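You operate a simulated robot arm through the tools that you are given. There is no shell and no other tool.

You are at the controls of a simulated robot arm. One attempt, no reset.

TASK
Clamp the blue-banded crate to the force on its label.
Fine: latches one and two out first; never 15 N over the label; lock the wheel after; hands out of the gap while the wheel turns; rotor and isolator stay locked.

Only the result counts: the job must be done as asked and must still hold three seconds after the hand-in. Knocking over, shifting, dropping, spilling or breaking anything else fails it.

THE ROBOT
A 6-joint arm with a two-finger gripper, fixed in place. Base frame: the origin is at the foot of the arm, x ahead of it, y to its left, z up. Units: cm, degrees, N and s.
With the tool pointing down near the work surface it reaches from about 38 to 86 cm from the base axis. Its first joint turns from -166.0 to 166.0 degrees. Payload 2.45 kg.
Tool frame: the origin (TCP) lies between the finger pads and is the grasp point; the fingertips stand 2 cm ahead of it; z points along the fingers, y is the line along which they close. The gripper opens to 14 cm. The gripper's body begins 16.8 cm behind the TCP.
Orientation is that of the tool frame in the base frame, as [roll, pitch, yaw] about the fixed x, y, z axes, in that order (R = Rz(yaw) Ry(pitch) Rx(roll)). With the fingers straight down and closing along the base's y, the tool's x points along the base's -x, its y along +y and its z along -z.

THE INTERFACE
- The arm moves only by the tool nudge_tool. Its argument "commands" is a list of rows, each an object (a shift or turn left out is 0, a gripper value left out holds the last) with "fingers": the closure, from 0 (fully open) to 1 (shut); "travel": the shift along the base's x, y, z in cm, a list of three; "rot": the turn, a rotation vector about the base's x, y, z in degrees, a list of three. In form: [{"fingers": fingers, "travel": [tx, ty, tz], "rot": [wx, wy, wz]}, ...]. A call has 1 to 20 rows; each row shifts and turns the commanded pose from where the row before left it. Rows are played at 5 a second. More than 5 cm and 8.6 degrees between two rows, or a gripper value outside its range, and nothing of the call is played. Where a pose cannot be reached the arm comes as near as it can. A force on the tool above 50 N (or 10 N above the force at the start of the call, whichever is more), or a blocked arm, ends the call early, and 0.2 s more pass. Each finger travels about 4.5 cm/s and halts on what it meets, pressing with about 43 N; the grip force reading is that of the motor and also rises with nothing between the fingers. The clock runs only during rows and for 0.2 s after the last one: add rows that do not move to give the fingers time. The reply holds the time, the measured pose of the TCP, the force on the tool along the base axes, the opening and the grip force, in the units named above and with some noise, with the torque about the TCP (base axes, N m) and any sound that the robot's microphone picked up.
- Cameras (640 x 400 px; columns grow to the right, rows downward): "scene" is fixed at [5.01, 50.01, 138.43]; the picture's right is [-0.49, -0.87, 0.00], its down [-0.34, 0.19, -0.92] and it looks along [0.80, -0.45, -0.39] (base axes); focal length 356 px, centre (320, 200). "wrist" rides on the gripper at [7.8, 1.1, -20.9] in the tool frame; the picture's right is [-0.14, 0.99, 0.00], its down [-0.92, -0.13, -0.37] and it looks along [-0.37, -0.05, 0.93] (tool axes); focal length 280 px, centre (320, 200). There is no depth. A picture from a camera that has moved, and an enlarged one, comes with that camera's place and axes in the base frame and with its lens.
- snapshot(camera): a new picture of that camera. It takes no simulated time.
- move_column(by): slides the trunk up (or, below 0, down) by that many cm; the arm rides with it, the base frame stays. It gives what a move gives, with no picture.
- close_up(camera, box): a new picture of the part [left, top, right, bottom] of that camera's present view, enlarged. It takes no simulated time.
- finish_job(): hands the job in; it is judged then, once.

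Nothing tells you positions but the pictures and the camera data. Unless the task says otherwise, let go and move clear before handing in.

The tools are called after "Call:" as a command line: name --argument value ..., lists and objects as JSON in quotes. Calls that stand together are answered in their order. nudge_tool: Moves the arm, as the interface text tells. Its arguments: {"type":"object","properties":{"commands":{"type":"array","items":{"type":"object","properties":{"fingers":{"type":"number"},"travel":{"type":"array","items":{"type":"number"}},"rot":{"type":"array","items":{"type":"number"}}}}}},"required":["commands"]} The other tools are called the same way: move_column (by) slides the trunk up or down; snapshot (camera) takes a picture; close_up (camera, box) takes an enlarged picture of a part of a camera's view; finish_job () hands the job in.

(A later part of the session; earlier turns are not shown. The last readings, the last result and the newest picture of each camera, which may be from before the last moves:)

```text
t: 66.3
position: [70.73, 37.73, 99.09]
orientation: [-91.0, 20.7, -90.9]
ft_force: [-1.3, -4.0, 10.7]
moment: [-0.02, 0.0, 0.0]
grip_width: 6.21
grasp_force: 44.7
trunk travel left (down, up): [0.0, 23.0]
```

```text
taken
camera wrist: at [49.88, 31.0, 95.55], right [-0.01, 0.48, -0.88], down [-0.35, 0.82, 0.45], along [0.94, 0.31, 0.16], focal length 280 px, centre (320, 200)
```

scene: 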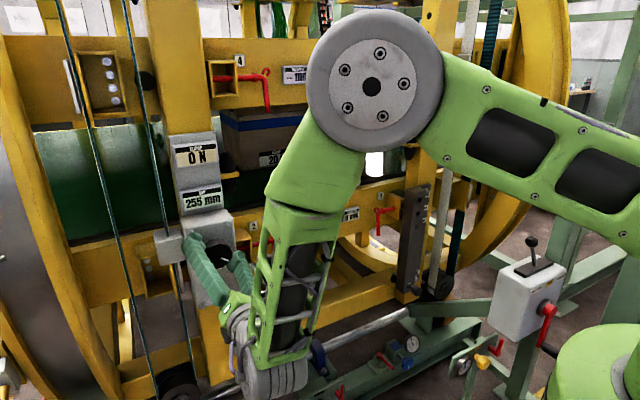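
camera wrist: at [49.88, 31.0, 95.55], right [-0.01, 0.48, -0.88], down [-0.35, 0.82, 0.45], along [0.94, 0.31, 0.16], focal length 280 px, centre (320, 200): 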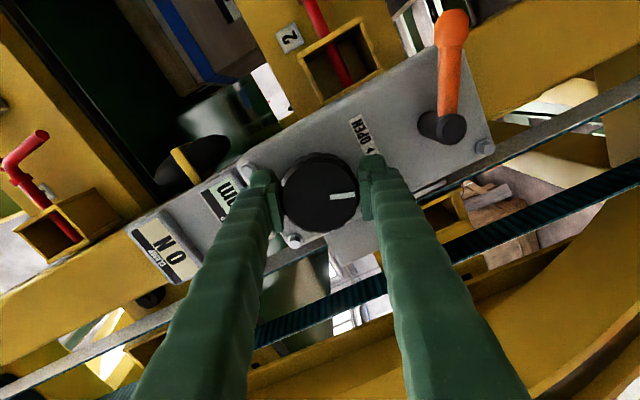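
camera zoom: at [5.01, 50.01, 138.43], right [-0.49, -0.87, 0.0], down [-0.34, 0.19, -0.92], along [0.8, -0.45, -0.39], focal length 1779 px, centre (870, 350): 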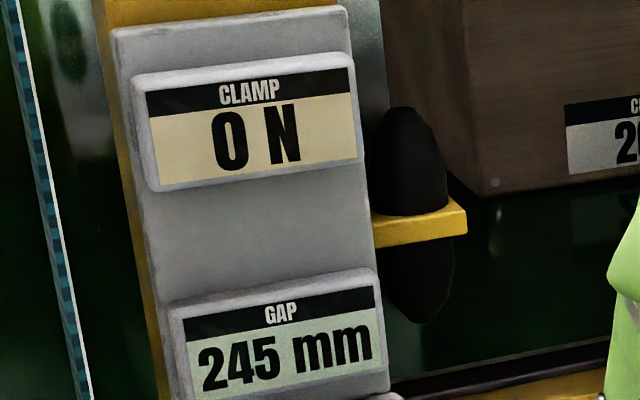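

Call:
nudge_tool --commands '[{"rot": [5, 0, 0]}, {}]'

Call:
close_up --camera "scene" --box '[160, 130, 260, 210]'

```text
t: 66.9
position: [70.92, 37.73, 99.01]
orientation: [-90.9, 25.6, -90.8]
ft_force: [4.2, -2.2, 15.7]
moment: [-0.01, 0.07, 0.0]
grip_width: 6.18
grasp_force: 44.9
trunk travel left (down, up): [0.0, 23.0]
```

```text
5.00 times, centred on (210, 170) of scene
camera zoom: at [5.01, 50.01, 138.43], right [-0.49, -0.87, 0.0], down [-0.34, 0.19, -0.92], along [0.8, -0.45, -0.39], focal length 1779 px, centre (870, 350)
```

zoom: 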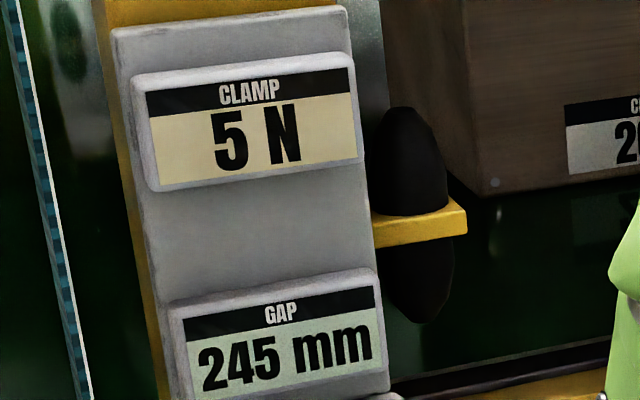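

Contact: the clamp shows 5 N. From here I turn only 2° at a time.

Call:
nudge_tool --commands '[{"travel": [0, 0, 0.08], "rot": [2, 0, 0]}, {}]'

Call:
close_up --camera "scene" --box '[160, 130, 260, 210]'

```text
t: 67.5
position: [70.78, 37.64, 99.11]
orientation: [-91.1, 27.6, -91.0]
ft_force: [7.7, 0.1, 15.1]
moment: [-0.03, 0.01, -0.02]
grip_width: 6.18
grasp_force: 44.5
trunk travel left (down, up): [0.0, 23.0]
```

```text
5.00 times, centred on (210, 170) of scene
camera zoom: at [5.01, 50.01, 138.43], right [-0.49, -0.87, 0.0], down [-0.34, 0.19, -0.92], along [0.8, -0.45, -0.39], focal length 1779 px, centre (870, 350)
```

zoom: 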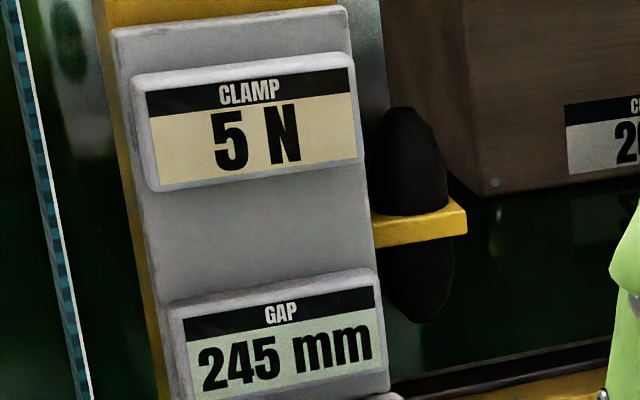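

Call:
nudge_tool --commands '[{"rot": [2, 0, 0]}, {}]'

Call:
close_up --camera "scene" --box '[160, 130, 260, 210]'

```text
t: 68.1
position: [70.85, 37.7, 99.17]
orientation: [-91.1, 29.5, -90.9]
ft_force: [4.0, -0.3, 18.7]
moment: [-0.02, 0.25, 0.07]
grip_width: 6.2
grasp_force: 44.9
trunk travel left (down, up): [0.0, 23.0]
```

```text
5.00 times, centred on (210, 170) of scene
camera zoom: at [5.01, 50.01, 138.43], right [-0.49, -0.87, 0.0], down [-0.34, 0.19, -0.92], along [0.8, -0.45, -0.39], focal length 1779 px, centre (870, 350)
```

zoom: 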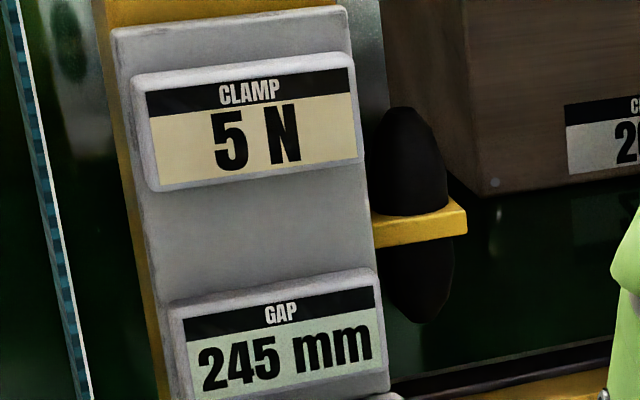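

The displays appear to step in 5s. I keep turning 2° at a time, noting where each step occurs so I can interpolate.

Call:
nudge_tool --commands '[{"rot": [2, 0, 0]}, {}]'

Call:
close_up --camera "scene" --box '[160, 130, 260, 210]'

Call:
close_up --camera "wrist" --box '[240, 100, 440, 260]'

```text
t: 68.7
position: [70.85, 37.72, 99.11]
orientation: [-91.1, 31.5, -91.0]
ft_force: [3.0, -0.6, 15.8]
moment: [-0.08, -0.04, -0.01]
grip_width: 6.21
grasp_force: 44.7
trunk travel left (down, up): [0.0, 23.0]
```

```text
5.00 times, centred on (210, 170) of scene
camera zoom: at [5.01, 50.01, 138.43], right [-0.49, -0.87, 0.0], down [-0.34, 0.19, -0.92], along [0.8, -0.45, -0.39], focal length 1779 px, centre (870, 350)
```

zoom: 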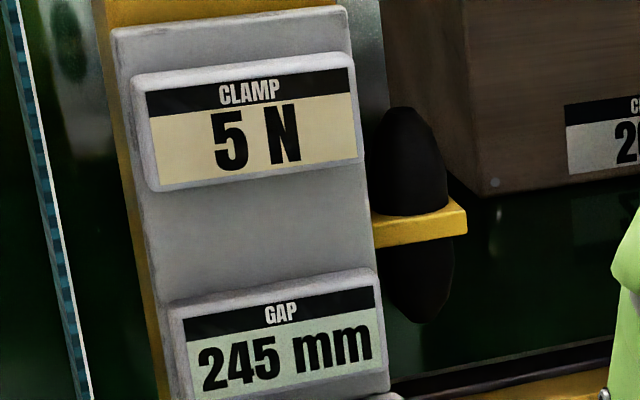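

```text
2.50 times, centred on (340, 180) of wrist
camera zoom: at [49.87, 31.75, 94.4], right [-0.01, 0.64, -0.77], down [-0.35, 0.72, 0.6], along [0.94, 0.28, 0.22], focal length 701 px, centre (270, 250)
```

zoom: 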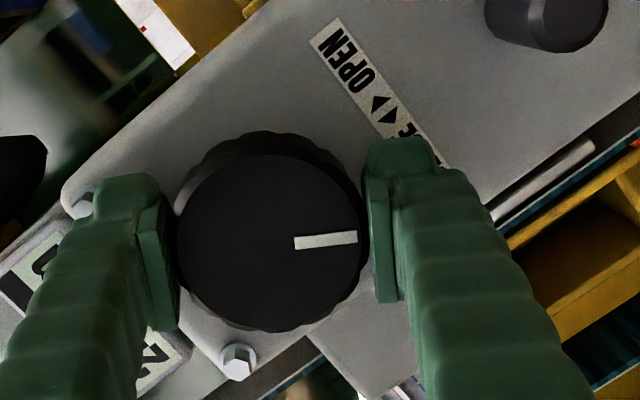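

Call:
nudge_tool --commands '[{"rot": [2.5, 0, 0]}, {}]'

Call:
close_up --camera "scene" --box '[160, 130, 260, 210]'

```text
t: 69.3
position: [70.78, 37.69, 99.06]
orientation: [-91.1, 34.0, -91.1]
ft_force: [4.2, 0.1, 17.2]
moment: [-0.03, 0.02, -0.01]
grip_width: 6.19
grasp_force: 45.3
trunk travel left (down, up): [0.0, 23.0]
```

```text
5.00 times, centred on (210, 170) of scene
camera zoom: at [5.01, 50.01, 138.43], right [-0.49, -0.87, 0.0], down [-0.34, 0.19, -0.92], along [0.8, -0.45, -0.39], focal length 1779 px, centre (870, 350)
```

zoom: 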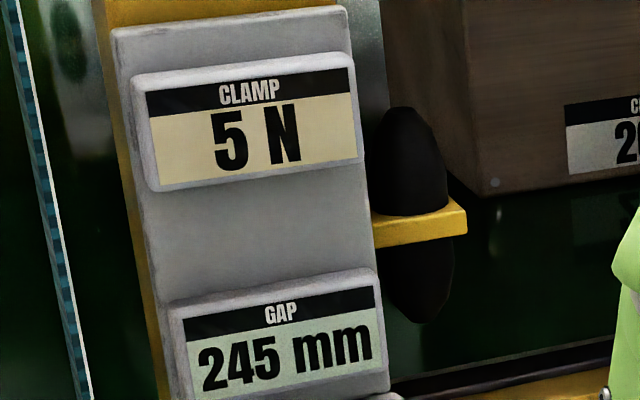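

Call:
nudge_tool --commands '[{"rot": [3, 0, 0]}, {}]'

Call:
close_up --camera "scene" --box '[160, 130, 260, 210]'

```text
t: 69.9
position: [70.89, 37.56, 99.08]
orientation: [-91.3, 37.0, -91.1]
ft_force: [5.2, -1.0, 16.9]
moment: [-0.05, 0.12, -0.04]
grip_width: 6.17
grasp_force: 44.8
trunk travel left (down, up): [0.0, 23.0]
```

```text
5.00 times, centred on (210, 170) of scene
camera zoom: at [5.01, 50.01, 138.43], right [-0.49, -0.87, 0.0], down [-0.34, 0.19, -0.92], along [0.8, -0.45, -0.39], focal length 1779 px, centre (870, 350)
```

zoom: 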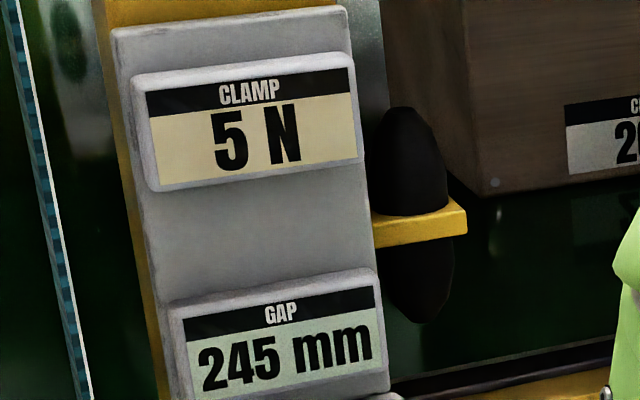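

Call:
nudge_tool --commands '[{"rot": [4, 0, 0]}, {}]'

Call:
close_up --camera "scene" --box '[160, 130, 260, 210]'

```text
t: 70.5
position: [70.81, 37.59, 99.06]
orientation: [-91.3, 41.0, -91.2]
ft_force: [6.5, -1.1, 18.5]
moment: [0.0, 0.19, 0.0]
grip_width: 6.19
grasp_force: 45.3
trunk travel left (down, up): [0.0, 23.0]
```

```text
5.00 times, centred on (210, 170) of scene
camera zoom: at [5.01, 50.01, 138.43], right [-0.49, -0.87, 0.0], down [-0.34, 0.19, -0.92], along [0.8, -0.45, -0.39], focal length 1779 px, centre (870, 350)
```

zoom: 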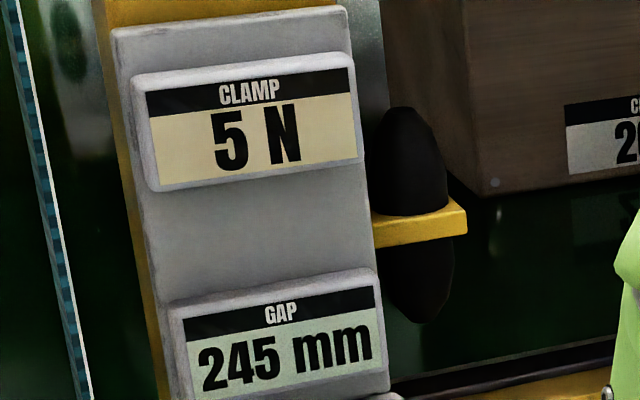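

Call:
close_up --camera "wrist" --box '[240, 100, 440, 260]'

Call:
nudge_tool --commands '[{"rot": [4, 0, 0]}, {}]'

Call:
close_up --camera "scene" --box '[160, 130, 260, 210]'

```text
2.50 times, centred on (340, 180) of wrist
camera zoom: at [49.86, 32.58, 93.49], right [-0.01, 0.75, -0.66], down [-0.35, 0.61, 0.71], along [0.94, 0.24, 0.26], focal length 701 px, centre (270, 250)
```

zoom: 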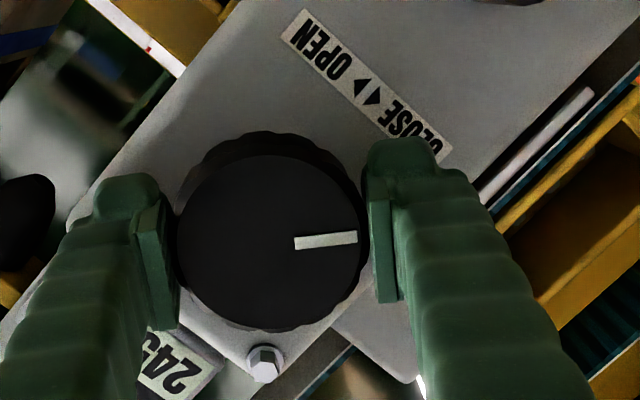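

```text
t: 71.1
position: [70.71, 37.57, 99.07]
orientation: [-91.5, 45.0, -91.3]
ft_force: [7.8, -1.7, 19.1]
moment: [0.02, 0.1, 0.02]
grip_width: 6.18
grasp_force: 44.9
trunk travel left (down, up): [0.0, 23.0]
```

```text
5.00 times, centred on (210, 170) of scene
camera zoom: at [5.01, 50.01, 138.43], right [-0.49, -0.87, 0.0], down [-0.34, 0.19, -0.92], along [0.8, -0.45, -0.39], focal length 1779 px, centre (870, 350)
```

zoom: 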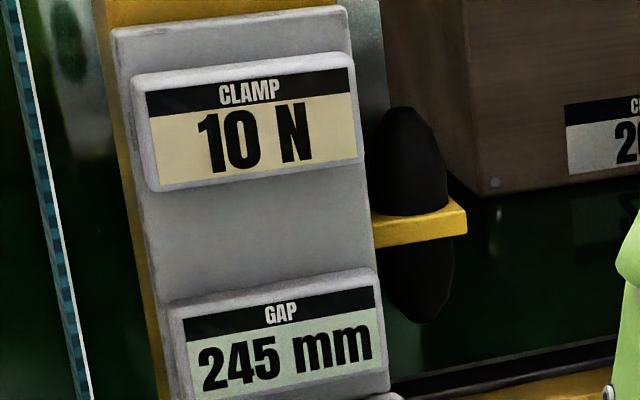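

10 N now; about 20° per 5 N, so it is soft. I continue with moderate steps toward the next change.

Call:
nudge_tool --commands '[{"rot": [4, 0, 0]}, {"rot": [4, 0, 0]}, {}]'

Call:
close_up --camera "scene" --box '[160, 130, 260, 210]'

```text
t: 71.9
position: [70.84, 37.7, 99.22]
orientation: [-91.7, 53.0, -91.4]
ft_force: [3.0, -4.2, 18.6]
moment: [-0.04, 0.08, -0.02]
grip_width: 6.21
grasp_force: 45.2
trunk travel left (down, up): [0.0, 23.0]
```

```text
5.00 times, centred on (210, 170) of scene
camera zoom: at [5.01, 50.01, 138.43], right [-0.49, -0.87, 0.0], down [-0.34, 0.19, -0.92], along [0.8, -0.45, -0.39], focal length 1779 px, centre (870, 350)
```

zoom: 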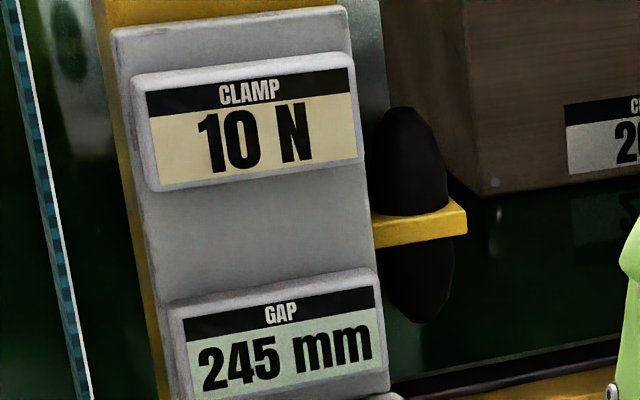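

Call:
nudge_tool --commands '[{"rot": [4, 0, 0]}, {}]'

Call:
close_up --camera "scene" --box '[160, 130, 260, 210]'

```text
t: 72.5
position: [70.85, 37.53, 99.09]
orientation: [-91.9, 57.0, -91.4]
ft_force: [1.1, -4.1, 17.1]
moment: [-0.02, 0.03, 0.0]
grip_width: 6.18
grasp_force: 44.9
trunk travel left (down, up): [0.0, 23.0]
```

```text
5.00 times, centred on (210, 170) of scene
camera zoom: at [5.01, 50.01, 138.43], right [-0.49, -0.87, 0.0], down [-0.34, 0.19, -0.92], along [0.8, -0.45, -0.39], focal length 1779 px, centre (870, 350)
```

zoom: 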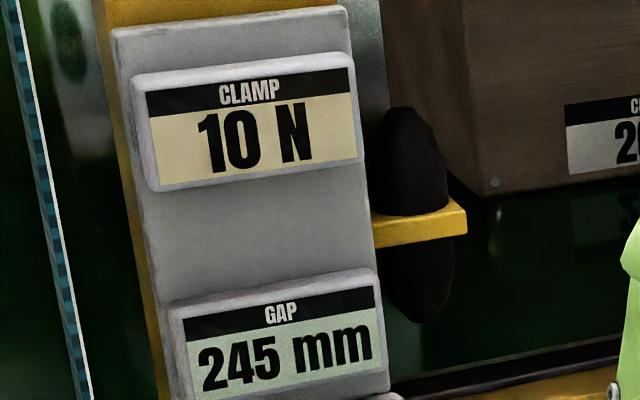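

Call:
nudge_tool --commands '[{"rot": [3, 0, 0]}, {}]'

Call:
close_up --camera "scene" --box '[160, 130, 260, 210]'

```text
t: 73.1
position: [70.9, 37.66, 99.1]
orientation: [-92.1, 60.0, -91.7]
ft_force: [4.3, -5.9, 16.8]
moment: [-0.06, 0.06, -0.04]
grip_width: 6.17
grasp_force: 44.8
trunk travel left (down, up): [0.0, 23.0]
```

```text
5.00 times, centred on (210, 170) of scene
camera zoom: at [5.01, 50.01, 138.43], right [-0.49, -0.87, 0.0], down [-0.34, 0.19, -0.92], along [0.8, -0.45, -0.39], focal length 1779 px, centre (870, 350)
```

zoom: 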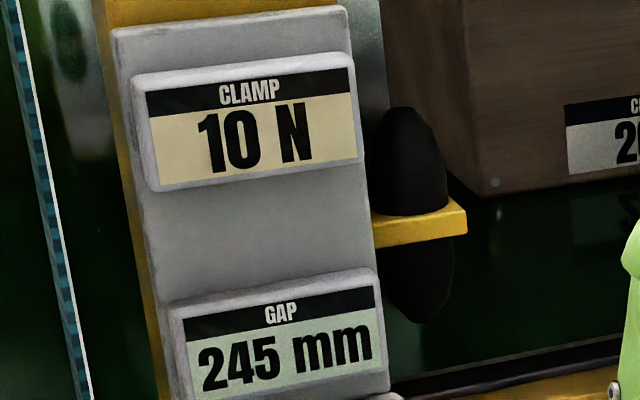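

Call:
nudge_tool --commands '[{"rot": [3, 0, 0]}, {}]'

Call:
close_up --camera "scene" --box '[160, 130, 260, 210]'

```text
t: 73.7
position: [70.83, 37.53, 99.12]
orientation: [-92.3, 63.1, -91.9]
ft_force: [0.6, -8.3, 16.2]
moment: [0.0, 0.05, 0.0]
grip_width: 6.18
grasp_force: 44.8
trunk travel left (down, up): [0.0, 23.0]
```

```text
5.00 times, centred on (210, 170) of scene
camera zoom: at [5.01, 50.01, 138.43], right [-0.49, -0.87, 0.0], down [-0.34, 0.19, -0.92], along [0.8, -0.45, -0.39], focal length 1779 px, centre (870, 350)
```

zoom: 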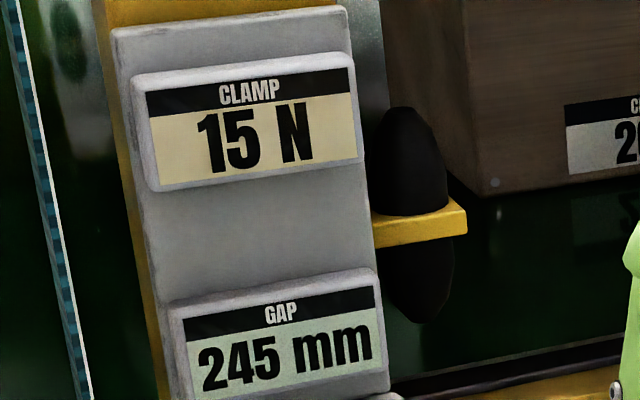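

15 N now, with the steps at about 19° each; 20 N should be near 28° further on. My hand is close to its spin limit, so I release, spin back 40° and re-grip, checking that the reading holds.

Call:
nudge_tool --commands '[{"fingers": 0.43}, {}, {}, {"rot": [-8, 0, 0]}, {"rot": [-8, 0, 0]}, {"rot": [-8, 0, 0]}, {"rot": [-8, 0, 0]}, {"rot": [-8, 0, 0]}, {}]'

Call:
close_up --camera "scene" --box '[160, 130, 260, 210]'

Call:
close_up --camera "wrist" --box '[240, 100, 440, 260]'

```text
t: 75.7
position: [70.87, 37.76, 98.95]
orientation: [-91.1, 22.9, -91.1]
ft_force: [0.2, 0.2, -0.3]
moment: [0.04, 0.04, -0.02]
grip_width: 7.99
grasp_force: 0.1
trunk travel left (down, up): [0.0, 23.0]
```

```text
5.00 times, centred on (210, 170) of scene
camera zoom: at [5.01, 50.01, 138.43], right [-0.49, -0.87, 0.0], down [-0.34, 0.19, -0.92], along [0.8, -0.45, -0.39], focal length 1779 px, centre (870, 350)
```

zoom: 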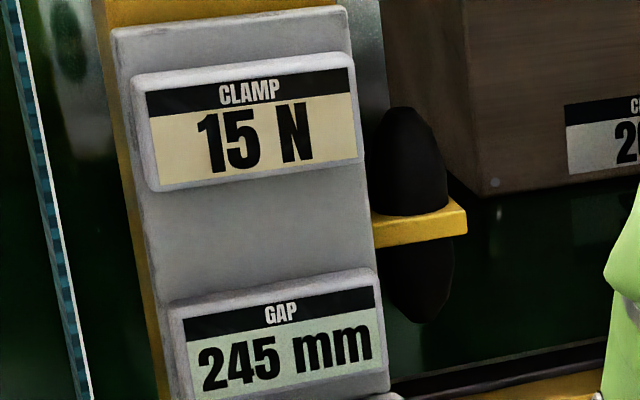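

```text
2.50 times, centred on (340, 180) of wrist
camera zoom: at [49.88, 31.2, 95.3], right [-0.01, 0.51, -0.86], down [-0.35, 0.8, 0.48], along [0.94, 0.31, 0.17], focal length 701 px, centre (270, 250)
```

zoom: 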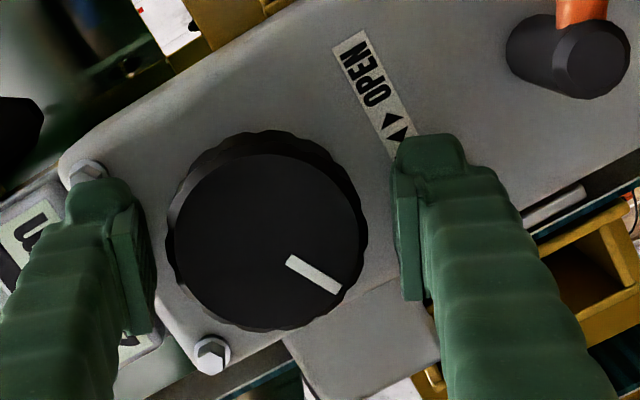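

It holds at 15 N. I re-grip and turn on, with small steps near the expected 20 N change.

Call:
nudge_tool --commands '[{"fingers": 1.0}, {}, {}, {"rot": [4, 0, 0]}, {"rot": [4, 0, 0]}, {}]'

Call:
close_up --camera "scene" --box '[160, 130, 260, 210]'

Call:
close_up --camera "wrist" --box '[240, 100, 440, 260]'

```text
t: 77.1
position: [70.94, 37.6, 99.12]
orientation: [-91.1, 31.0, -91.1]
ft_force: [-1.6, -2.5, 7.9]
moment: [0.09, -0.11, -0.14]
grip_width: 6.17
grasp_force: 44.9
trunk travel left (down, up): [0.0, 23.0]
```

```text
5.00 times, centred on (210, 170) of scene
camera zoom: at [5.01, 50.01, 138.43], right [-0.49, -0.87, 0.0], down [-0.34, 0.19, -0.92], along [0.8, -0.45, -0.39], focal length 1779 px, centre (870, 350)
```

zoom: 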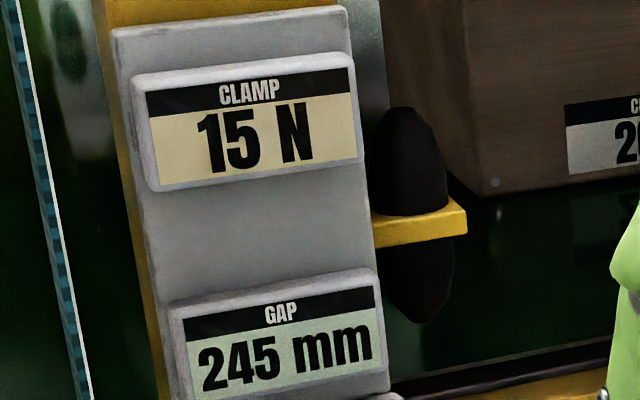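

```text
2.50 times, centred on (340, 180) of wrist
camera zoom: at [49.89, 31.75, 94.46], right [-0.01, 0.63, -0.78], down [-0.35, 0.73, 0.59], along [0.94, 0.28, 0.22], focal length 701 px, centre (270, 250)
```

zoom: 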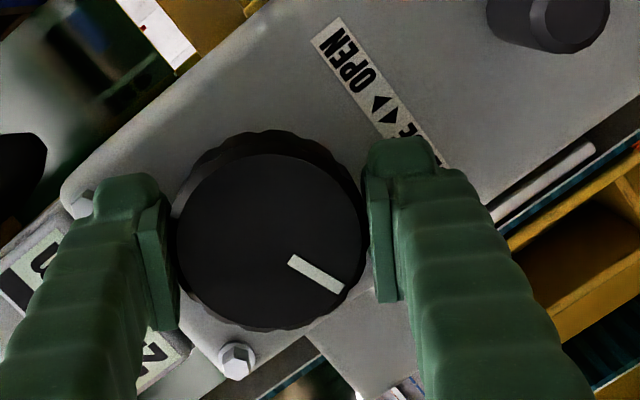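

Call:
nudge_tool --commands '[{"rot": [4, 0, 0]}, {"rot": [2, 0, 0]}, {}]'

Call:
close_up --camera "scene" --box '[160, 130, 260, 210]'

```text
t: 77.9
position: [70.89, 37.67, 99.12]
orientation: [-91.2, 37.1, -91.1]
ft_force: [2.4, -2.5, 11.9]
moment: [0.03, -0.07, 0.02]
grip_width: 6.17
grasp_force: 44.9
trunk travel left (down, up): [0.0, 23.0]
```

```text
5.00 times, centred on (210, 170) of scene
camera zoom: at [5.01, 50.01, 138.43], right [-0.49, -0.87, 0.0], down [-0.34, 0.19, -0.92], along [0.8, -0.45, -0.39], focal length 1779 px, centre (870, 350)
```

zoom: 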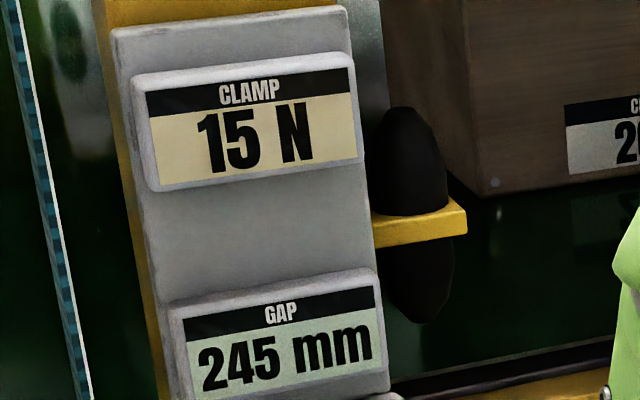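

Call:
nudge_tool --commands '[{"rot": [2, 0, 0]}, {}]'

Call:
close_up --camera "scene" --box '[160, 130, 260, 210]'

```text
t: 78.5
position: [70.81, 37.73, 99.12]
orientation: [-91.4, 39.0, -91.1]
ft_force: [3.5, -2.7, 14.8]
moment: [-0.04, -0.12, -0.06]
grip_width: 6.16
grasp_force: 44.9
trunk travel left (down, up): [0.0, 23.0]
```

```text
5.00 times, centred on (210, 170) of scene
camera zoom: at [5.01, 50.01, 138.43], right [-0.49, -0.87, 0.0], down [-0.34, 0.19, -0.92], along [0.8, -0.45, -0.39], focal length 1779 px, centre (870, 350)
```

zoom: 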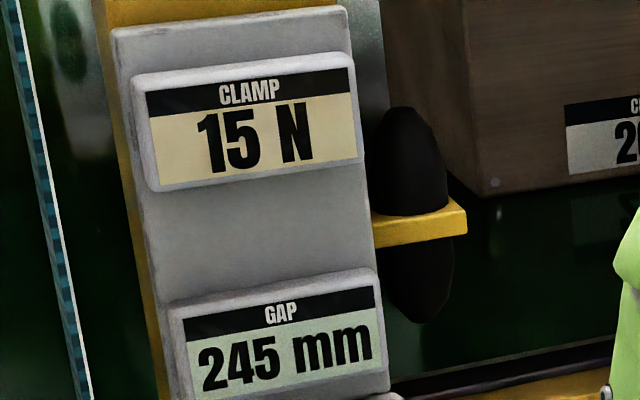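

Call:
nudge_tool --commands '[{"rot": [2, 0, 0]}, {}]'

Call:
close_up --camera "scene" --box '[160, 130, 260, 210]'

```text
t: 79.1
position: [70.81, 37.69, 99.15]
orientation: [-91.3, 41.0, -91.1]
ft_force: [2.4, -0.8, 16.7]
moment: [-0.04, 0.0, -0.06]
grip_width: 6.2
grasp_force: 44.8
trunk travel left (down, up): [0.0, 23.0]
```

```text
5.00 times, centred on (210, 170) of scene
camera zoom: at [5.01, 50.01, 138.43], right [-0.49, -0.87, 0.0], down [-0.34, 0.19, -0.92], along [0.8, -0.45, -0.39], focal length 1779 px, centre (870, 350)
```

zoom: 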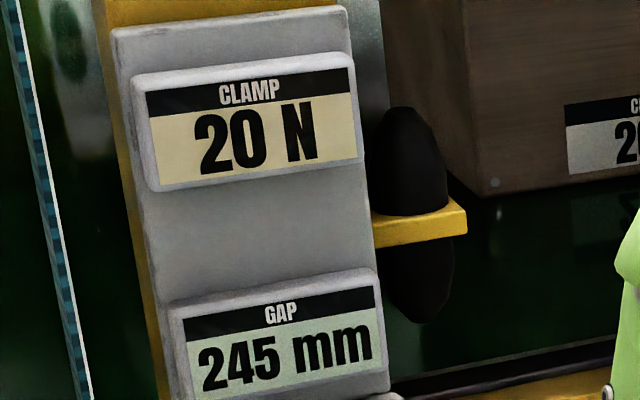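

20 N shows, with the change about where predicted. To sit in the middle of the 20 N band rather than at its edge, I turn about 7° more.

Call:
nudge_tool --commands '[{"rot": [2.5, 0, 0]}, {"rot": [2.5, 0, 0]}, {}]'

Call:
close_up --camera "scene" --box '[160, 130, 260, 210]'

```text
t: 79.9
position: [70.78, 37.6, 99.14]
orientation: [-91.4, 46.1, -91.1]
ft_force: [8.4, 1.5, 20.3]
moment: [-0.02, 0.3, 0.02]
grip_width: 6.2
grasp_force: 45.1
trunk travel left (down, up): [0.0, 23.0]
```

```text
5.00 times, centred on (210, 170) of scene
camera zoom: at [5.01, 50.01, 138.43], right [-0.49, -0.87, 0.0], down [-0.34, 0.19, -0.92], along [0.8, -0.45, -0.39], focal length 1779 px, centre (870, 350)
```

zoom: 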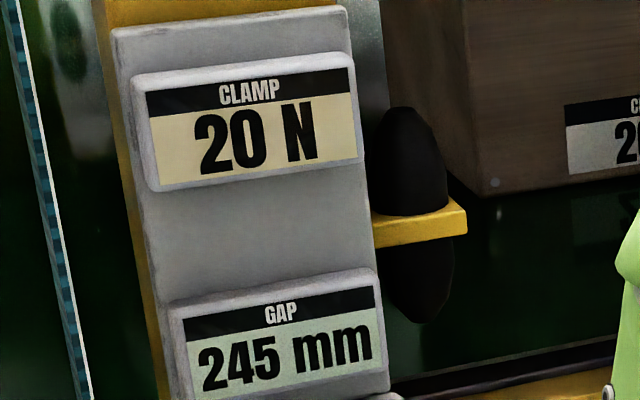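

Call:
nudge_tool --commands '[{"rot": [2, 0, 0]}, {}, {"fingers": 0.43}, {}, {}, {}]'

Call:
snapshot --camera "scene"

Call:
close_up --camera "scene" --box '[160, 130, 260, 210]'

Call:
snapshot --camera "wrist"

```text
t: 81.3
position: [70.81, 37.6, 99.01]
orientation: [-91.7, 47.9, -91.4]
ft_force: [-0.6, -0.5, 0.8]
moment: [-0.01, -0.01, -0.01]
grip_width: 7.98
grasp_force: 0.1
trunk travel left (down, up): [0.0, 23.0]
```

```text
taken
```

scene: 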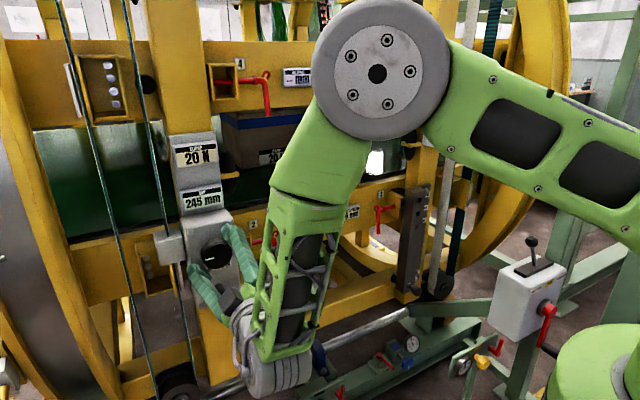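

```text
5.00 times, centred on (210, 170) of scene
camera zoom: at [5.01, 50.01, 138.43], right [-0.49, -0.87, 0.0], down [-0.34, 0.19, -0.92], along [0.8, -0.45, -0.39], focal length 1779 px, centre (870, 350)
```

zoom: 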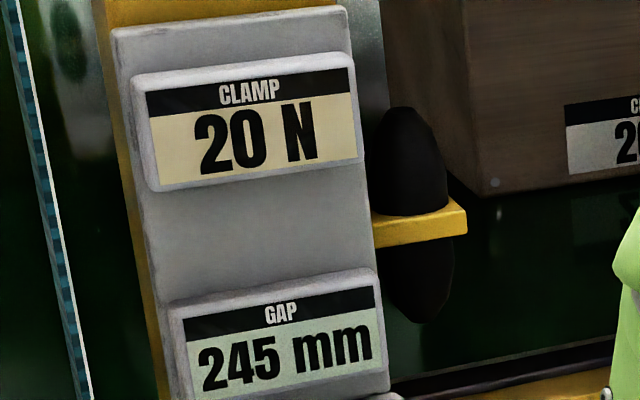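

```text
taken
camera wrist: at [49.87, 33.29, 92.83], right [-0.01, 0.83, -0.56], down [-0.35, 0.52, 0.78], along [0.94, 0.21, 0.29], focal length 280 px, centre (320, 200)
```

wrist: 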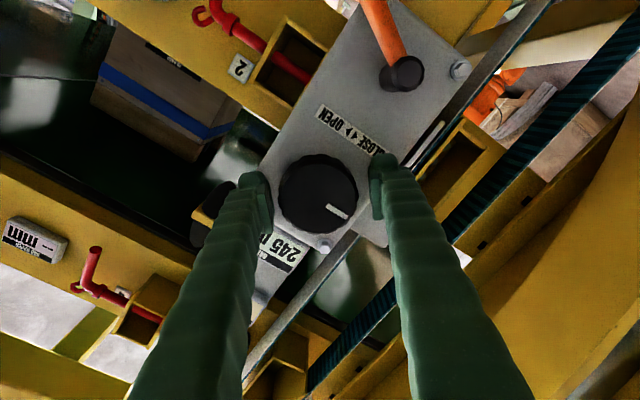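

It holds 20 N with the hand released. Now I realign the open hand, back off the wheel, and go to swing the lever back down to lock it.

Call:
nudge_tool --commands '[{"rot": [7.2, 0, 0]}, {"rot": [7.2, 0, 0]}, {"rot": [7.2, 0, 0]}, {"rot": [7.2, 0, 0]}, {"rot": [6, 0, 0]}, {"travel": [-1.1, 0, 0], "rot": [0, 4, 0]}, {"travel": [-1.1, 0, 0], "rot": [0, 5, 0]}, {"travel": [-1.1, 0, 0], "rot": [0, 5, 0]}, {"travel": [-1.1, 0, 0], "rot": [0, 5, 0]}]'

Call:
snapshot --camera "wrist"

Call:
close_up --camera "scene" --box '[150, 130, 300, 340]'

```text
t: 83.3
position: [66.41, 37.77, 98.99]
orientation: [-161.6, 68.8, -159.6]
ft_force: [0.3, 0.0, -1.3]
moment: [-0.01, 0.0, -0.01]
grip_width: 7.99
grasp_force: 0.1
trunk travel left (down, up): [0.0, 23.0]
```

```text
taken
camera wrist: at [44.21, 37.62, 98.71], right [-0.01, 1.0, 0.01], down [-0.03, -0.01, 1.0], along [1.0, 0.01, 0.03], focal length 280 px, centre (320, 200)
```

wrist: 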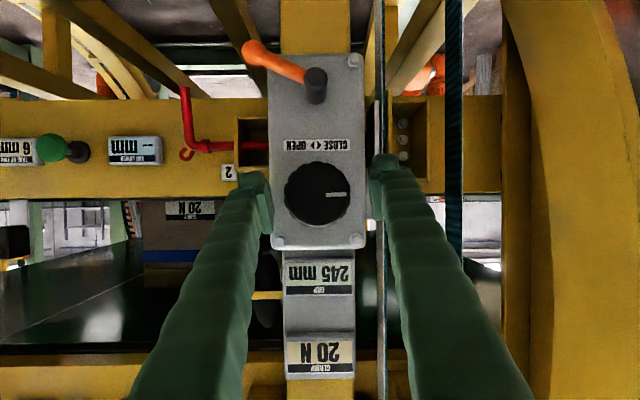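

```text
1.90 times, centred on (225, 235) of scene
camera zoom: at [5.01, 50.01, 138.43], right [-0.49, -0.87, 0.0], down [-0.34, 0.19, -0.92], along [0.8, -0.45, -0.39], focal length 678 px, centre (501, 133)
```

zoom: 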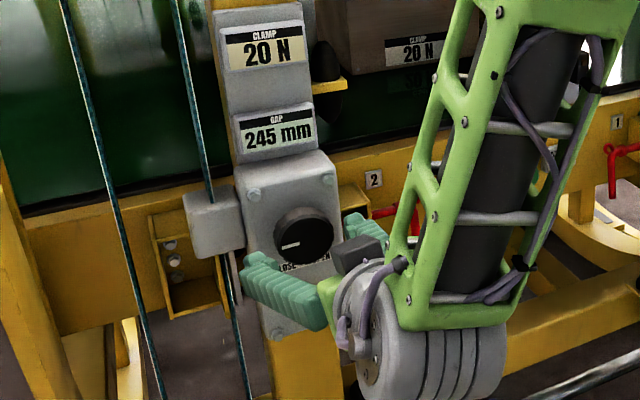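

The clamp shows 20 N, matching the label. The lever is at about 59°; I close the fingers and move to its upper -y side, ready to push it back down.

Call:
nudge_tool --commands '[{"travel": [0, -2, -1], "rot": [0, 4, 0], "fingers": 1.0}, {"travel": [0, -2, -2.4], "rot": [0, 4, 0]}, {"travel": [0, -2.2, -2.8], "rot": [0, 2, 0]}, {"travel": [0, -1.2, -2.8]}]'

Call:
snapshot --camera "wrist"

Call:
close_up --camera "scene" --box '[150, 130, 300, 340]'

```text
t: 84.3
position: [66.53, 30.14, 89.83]
orientation: [-168.3, 59.3, -165.8]
ft_force: [0.5, -0.2, -0.8]
moment: [0.01, 0.01, -0.01]
grip_width: 0.0
grasp_force: 7.7
trunk travel left (down, up): [0.0, 23.0]
```

```text
taken
camera wrist: at [44.51, 30.12, 93.43], right [0.0, 1.0, 0.02], down [0.15, -0.02, 0.99], along [0.99, 0.0, -0.15], focal length 280 px, centre (320, 200)
```

wrist: 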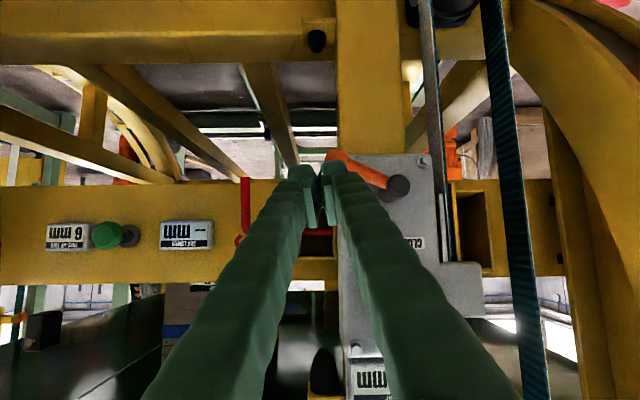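

```text
1.90 times, centred on (225, 235) of scene
camera zoom: at [5.01, 50.01, 138.43], right [-0.49, -0.87, 0.0], down [-0.34, 0.19, -0.92], along [0.8, -0.45, -0.39], focal length 678 px, centre (501, 133)
```

zoom: 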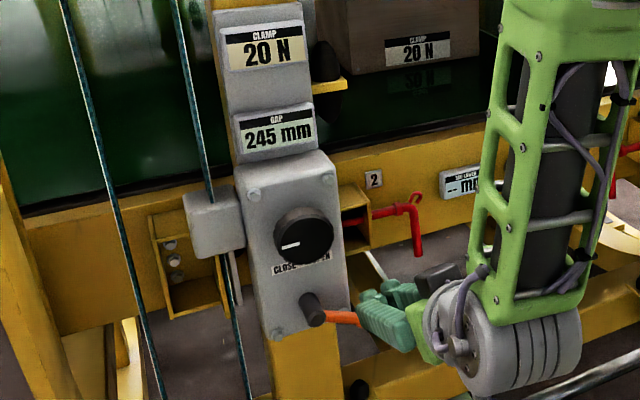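

Call:
nudge_tool --commands '[{"travel": [1.4, 0, 0]}, {"travel": [1.4, 0, 0]}, {"travel": [1.3, 0, 0]}, {"travel": [0, 0.9, -1.0]}]'

Call:
close_up --camera "scene" --box '[170, 230, 290, 360]'

Call:
close_up --camera "wrist" --box '[240, 100, 440, 260]'

```text
t: 85.3
position: [70.5, 31.25, 89.04]
orientation: [-168.2, 59.3, -165.8]
ft_force: [0.0, 0.0, 0.0]
moment: [0.02, 0.0, 0.03]
grip_width: 0.0
grasp_force: 29.2
trunk travel left (down, up): [0.0, 23.0]
```

```text
3.08 times, centred on (230, 295) of scene
camera zoom: at [5.01, 50.01, 138.43], right [-0.49, -0.87, 0.0], down [-0.34, 0.19, -0.92], along [0.8, -0.45, -0.39], focal length 1095 px, centre (597, -92)
```

zoom: 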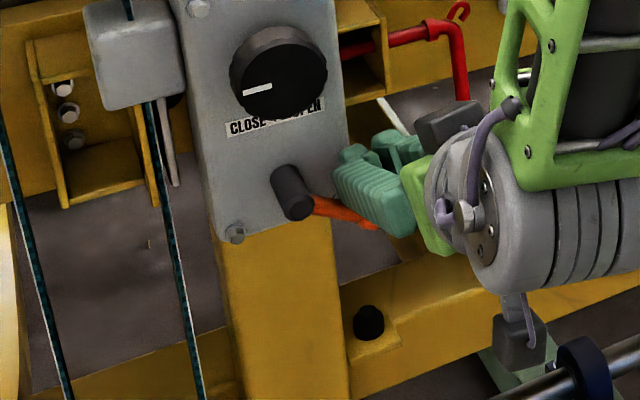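

```text
2.50 times, centred on (340, 180) of wrist
camera zoom: at [48.53, 31.12, 92.55], right [0.0, 1.0, 0.02], down [0.15, -0.01, 0.99], along [0.99, 0.0, -0.15], focal length 701 px, centre (270, 250)
```

zoom: 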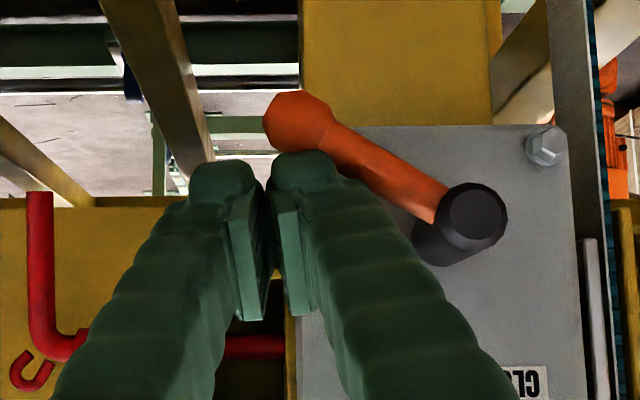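

The closed fingers now lie on the upper side of the lever. I sweep down and toward +y along its arc.

Call:
nudge_tool --commands '[{"travel": [0, 0.3, -1.2]}, {"travel": [0, 0.6, -1.3]}, {"travel": [0, 1.0, -1.1]}, {"travel": [0, 1.2, -0.8]}]'

Call:
close_up --camera "scene" --box '[170, 230, 290, 360]'

Call:
close_up --camera "wrist" --box '[240, 100, 440, 260]'

```text
t: 86.3
position: [70.64, 34.04, 84.73]
orientation: [-168.4, 59.4, -166.2]
ft_force: [-2.4, -19.3, 10.1]
moment: [0.55, -0.02, 0.08]
grip_width: 0.0
grasp_force: 29.6
trunk travel left (down, up): [0.0, 23.0]
```

```text
3.08 times, centred on (230, 295) of scene
camera zoom: at [5.01, 50.01, 138.43], right [-0.49, -0.87, 0.0], down [-0.34, 0.19, -0.92], along [0.8, -0.45, -0.39], focal length 1095 px, centre (597, -92)
```

zoom: 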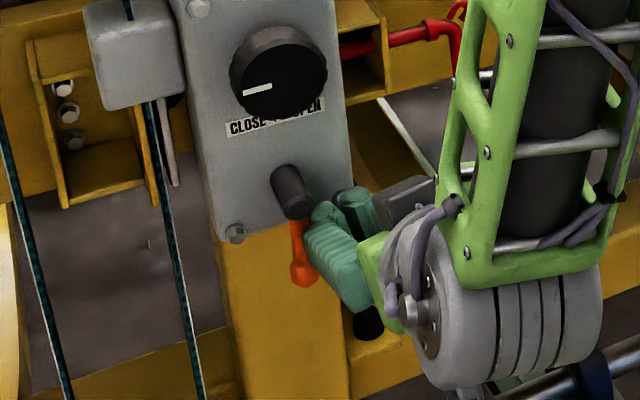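

```text
2.50 times, centred on (340, 180) of wrist
camera zoom: at [48.62, 34.05, 88.29], right [0.0, 1.0, 0.02], down [0.14, -0.02, 0.99], along [0.99, 0.0, -0.14], focal length 701 px, centre (270, 250)
```

zoom: 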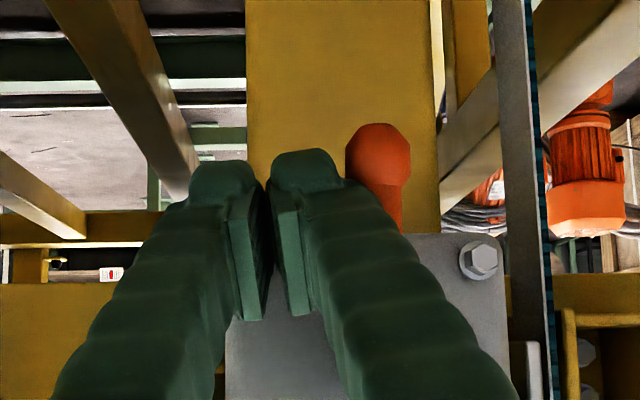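

The lever is back in its vertical position and resisting, i.e. at its stop. I press a touch more to make sure, then look again.

Call:
nudge_tool --commands '[{"travel": [0, 0.25, -0.1]}, {}]'

Call:
close_up --camera "wrist" --box '[240, 100, 440, 260]'

Call:
close_up --camera "scene" --box '[160, 130, 260, 330]'

```text
t: 86.9
position: [70.58, 34.02, 84.67]
orientation: [-168.6, 59.4, -166.5]
ft_force: [-3.1, -42.1, 18.1]
moment: [1.09, -0.01, 0.1]
grip_width: 0.02
grasp_force: 29.5
trunk travel left (down, up): [0.0, 23.0]
```

```text
2.50 times, centred on (340, 180) of wrist
camera zoom: at [48.62, 34.14, 88.22], right [0.01, 1.0, 0.02], down [0.14, -0.02, 0.99], along [0.99, 0.0, -0.14], focal length 701 px, centre (270, 250)
```

zoom: 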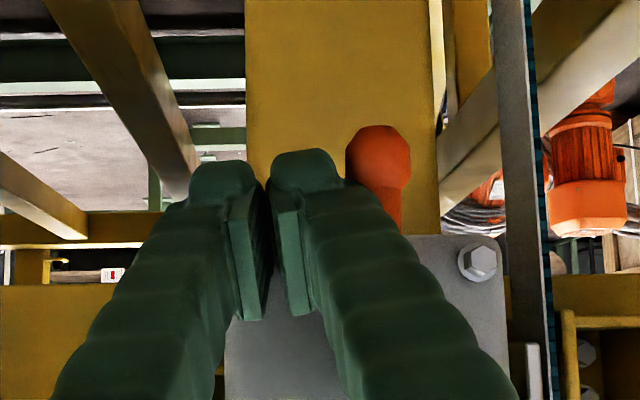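

```text
2.00 times, centred on (210, 230) of scene
camera zoom: at [5.01, 50.01, 138.43], right [-0.49, -0.87, 0.0], down [-0.34, 0.19, -0.92], along [0.8, -0.45, -0.39], focal length 712 px, centre (540, 140)
```

zoom: 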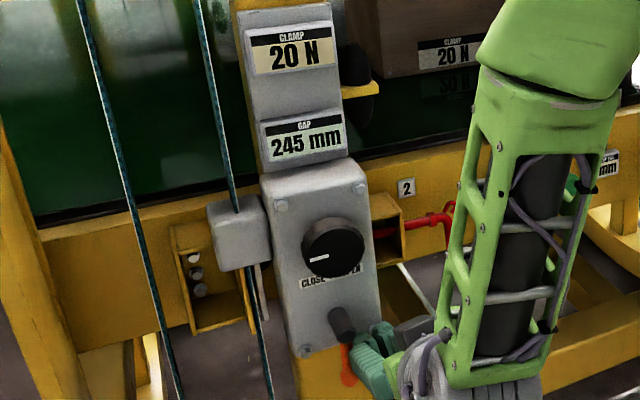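

The lever is firmly at its locked stop and the clamp still shows 20 N. I back away from the lever and the machine.

Call:
nudge_tool --commands '[{"travel": [0, -0.6, 0.1]}, {"travel": [-0.6, -0.8, 0]}, {"travel": [-1.5, 0, 0.3]}, {"travel": [-1.8, 0, 0.5]}, {"travel": [0, -1, 3], "rot": [0, 4, 0]}, {"travel": [0, -1, 3.5], "rot": [0, 5, 0]}, {"travel": [0, -1, 3.5], "rot": [0, 5, 0]}]'

Call:
snapshot --camera "wrist"

Call:
snapshot --camera "scene"

Call:
close_up --camera "scene" --box '[160, 130, 260, 330]'

```text
t: 88.5
position: [66.55, 30.01, 95.33]
orientation: [-173.0, 45.6, -169.5]
ft_force: [1.1, -0.7, -0.4]
moment: [0.03, 0.0, 0.0]
grip_width: 0.0
grasp_force: 29.4
trunk travel left (down, up): [0.0, 23.0]
```

```text
taken
camera wrist: at [46.04, 30.01, 104.14], right [0.0, 1.0, 0.02], down [0.38, -0.01, 0.92], along [0.92, 0.01, -0.38], focal length 280 px, centre (320, 200)
```

wrist: 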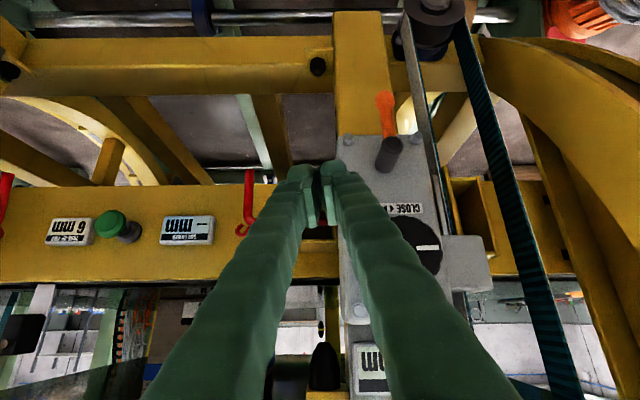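

```text
taken
```

scene: 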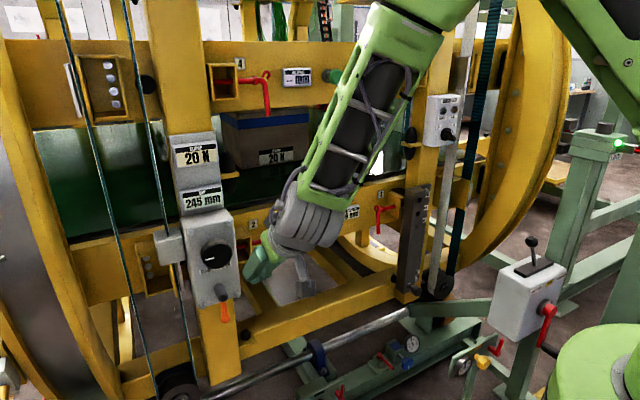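

```text
2.00 times, centred on (210, 230) of scene
camera zoom: at [5.01, 50.01, 138.43], right [-0.49, -0.87, 0.0], down [-0.34, 0.19, -0.92], along [0.8, -0.45, -0.39], focal length 712 px, centre (540, 140)
```

zoom: 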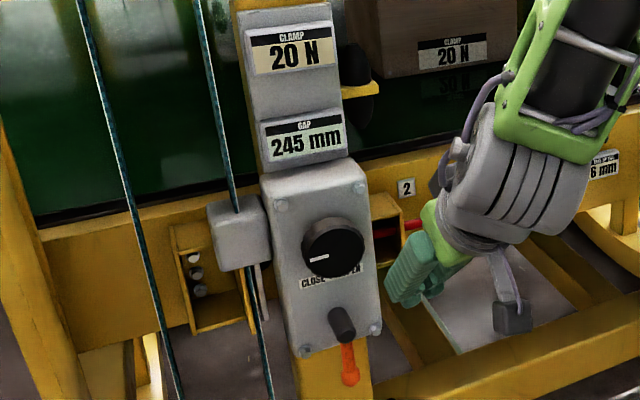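

The lever hangs at the locked position, the clamp reads 20 N and the gap 245 mm. I move the arm well clear and check the latches and the rotor lock once more.

Call:
nudge_tool --commands '[{"travel": [-1.5, -0.5, 3], "rot": [0, 6, 0]}, {"travel": [-1.5, -0.5, 3], "rot": [0, 6, 0]}, {"travel": [-1.5, -0.5, 3], "rot": [0, 6, 0]}, {"travel": [-1.5, -0.5, 3], "rot": [0, 6, 0]}, {"travel": [-1.5, -0.5, 2], "rot": [0, 6, 0]}, {"travel": [-1.5, -0.5, 2], "rot": [0, 6, 0]}, {}]'

Call:
snapshot --camera "scene"

Call:
snapshot --camera "wrist"

Call:
close_up --camera "scene" --box '[150, 120, 310, 330]'

Call:
close_up --camera "scene" --box '[540, 90, 640, 190]'

Call:
close_up --camera "scene" --box '[360, 170, 460, 270]'

```text
t: 90.1
position: [57.55, 27.16, 111.33]
orientation: [-179.3, 9.9, -172.5]
ft_force: [0.9, 0.7, 0.0]
moment: [-0.01, 0.02, 0.02]
grip_width: 0.0
grasp_force: 29.9
trunk travel left (down, up): [0.0, 23.0]
```

```text
taken
```

scene: 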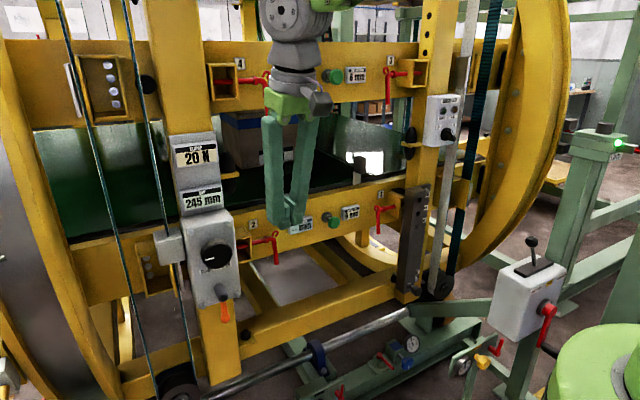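

```text
taken
camera wrist: at [46.3, 27.06, 130.52], right [0.01, 1.0, 0.01], down [0.85, -0.01, 0.52], along [0.52, 0.01, -0.85], focal length 280 px, centre (320, 200)
```

wrist: 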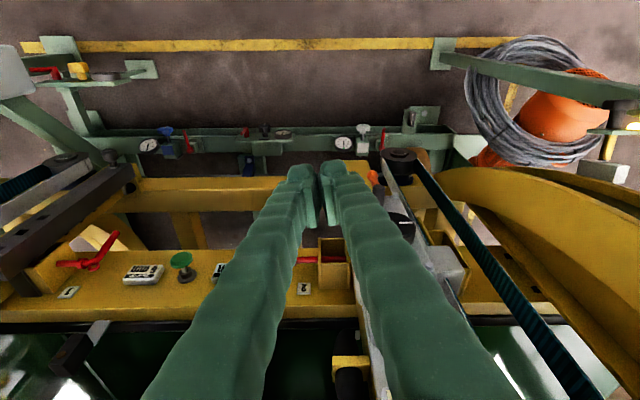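

```text
1.90 times, centred on (230, 225) of scene
camera zoom: at [5.01, 50.01, 138.43], right [-0.49, -0.87, 0.0], down [-0.34, 0.19, -0.92], along [0.8, -0.45, -0.39], focal length 678 px, centre (491, 152)
```

zoom: 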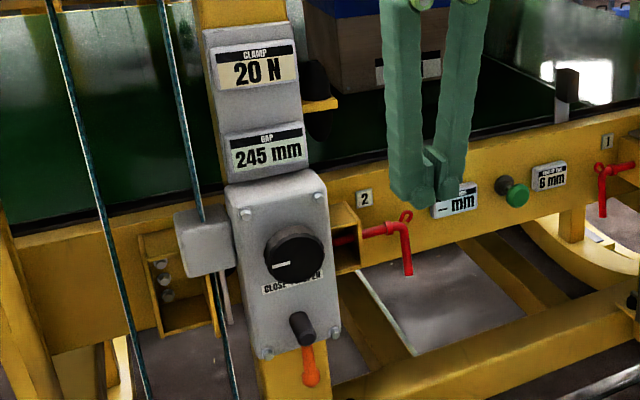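

```text
4.00 times, centred on (590, 140) of scene
camera zoom: at [5.01, 50.01, 138.43], right [-0.49, -0.87, 0.0], down [-0.34, 0.19, -0.92], along [0.8, -0.45, -0.39], focal length 1423 px, centre (-760, 440)
```

zoom: 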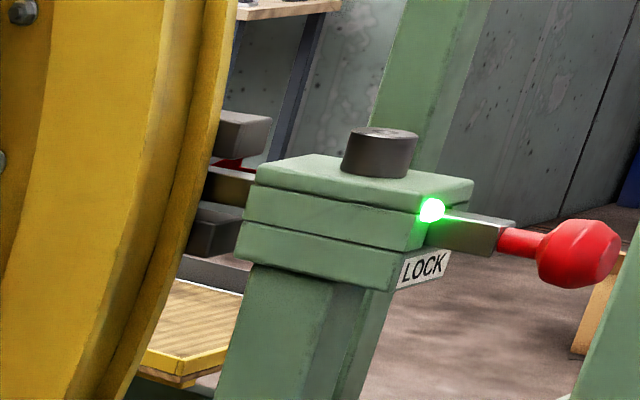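

```text
4.00 times, centred on (410, 220) of scene
camera zoom: at [5.01, 50.01, 138.43], right [-0.49, -0.87, 0.0], down [-0.34, 0.19, -0.92], along [0.8, -0.45, -0.39], focal length 1423 px, centre (-40, 120)
```

zoom: 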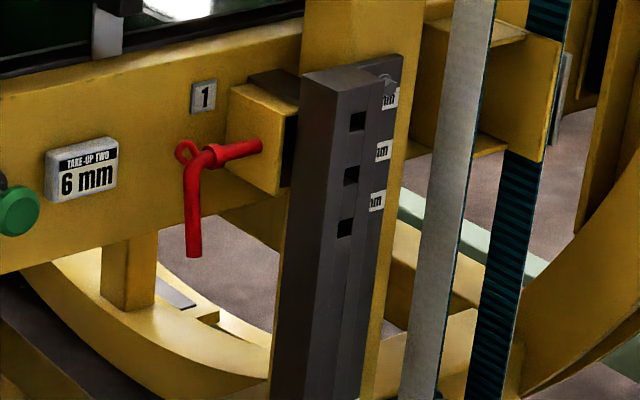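

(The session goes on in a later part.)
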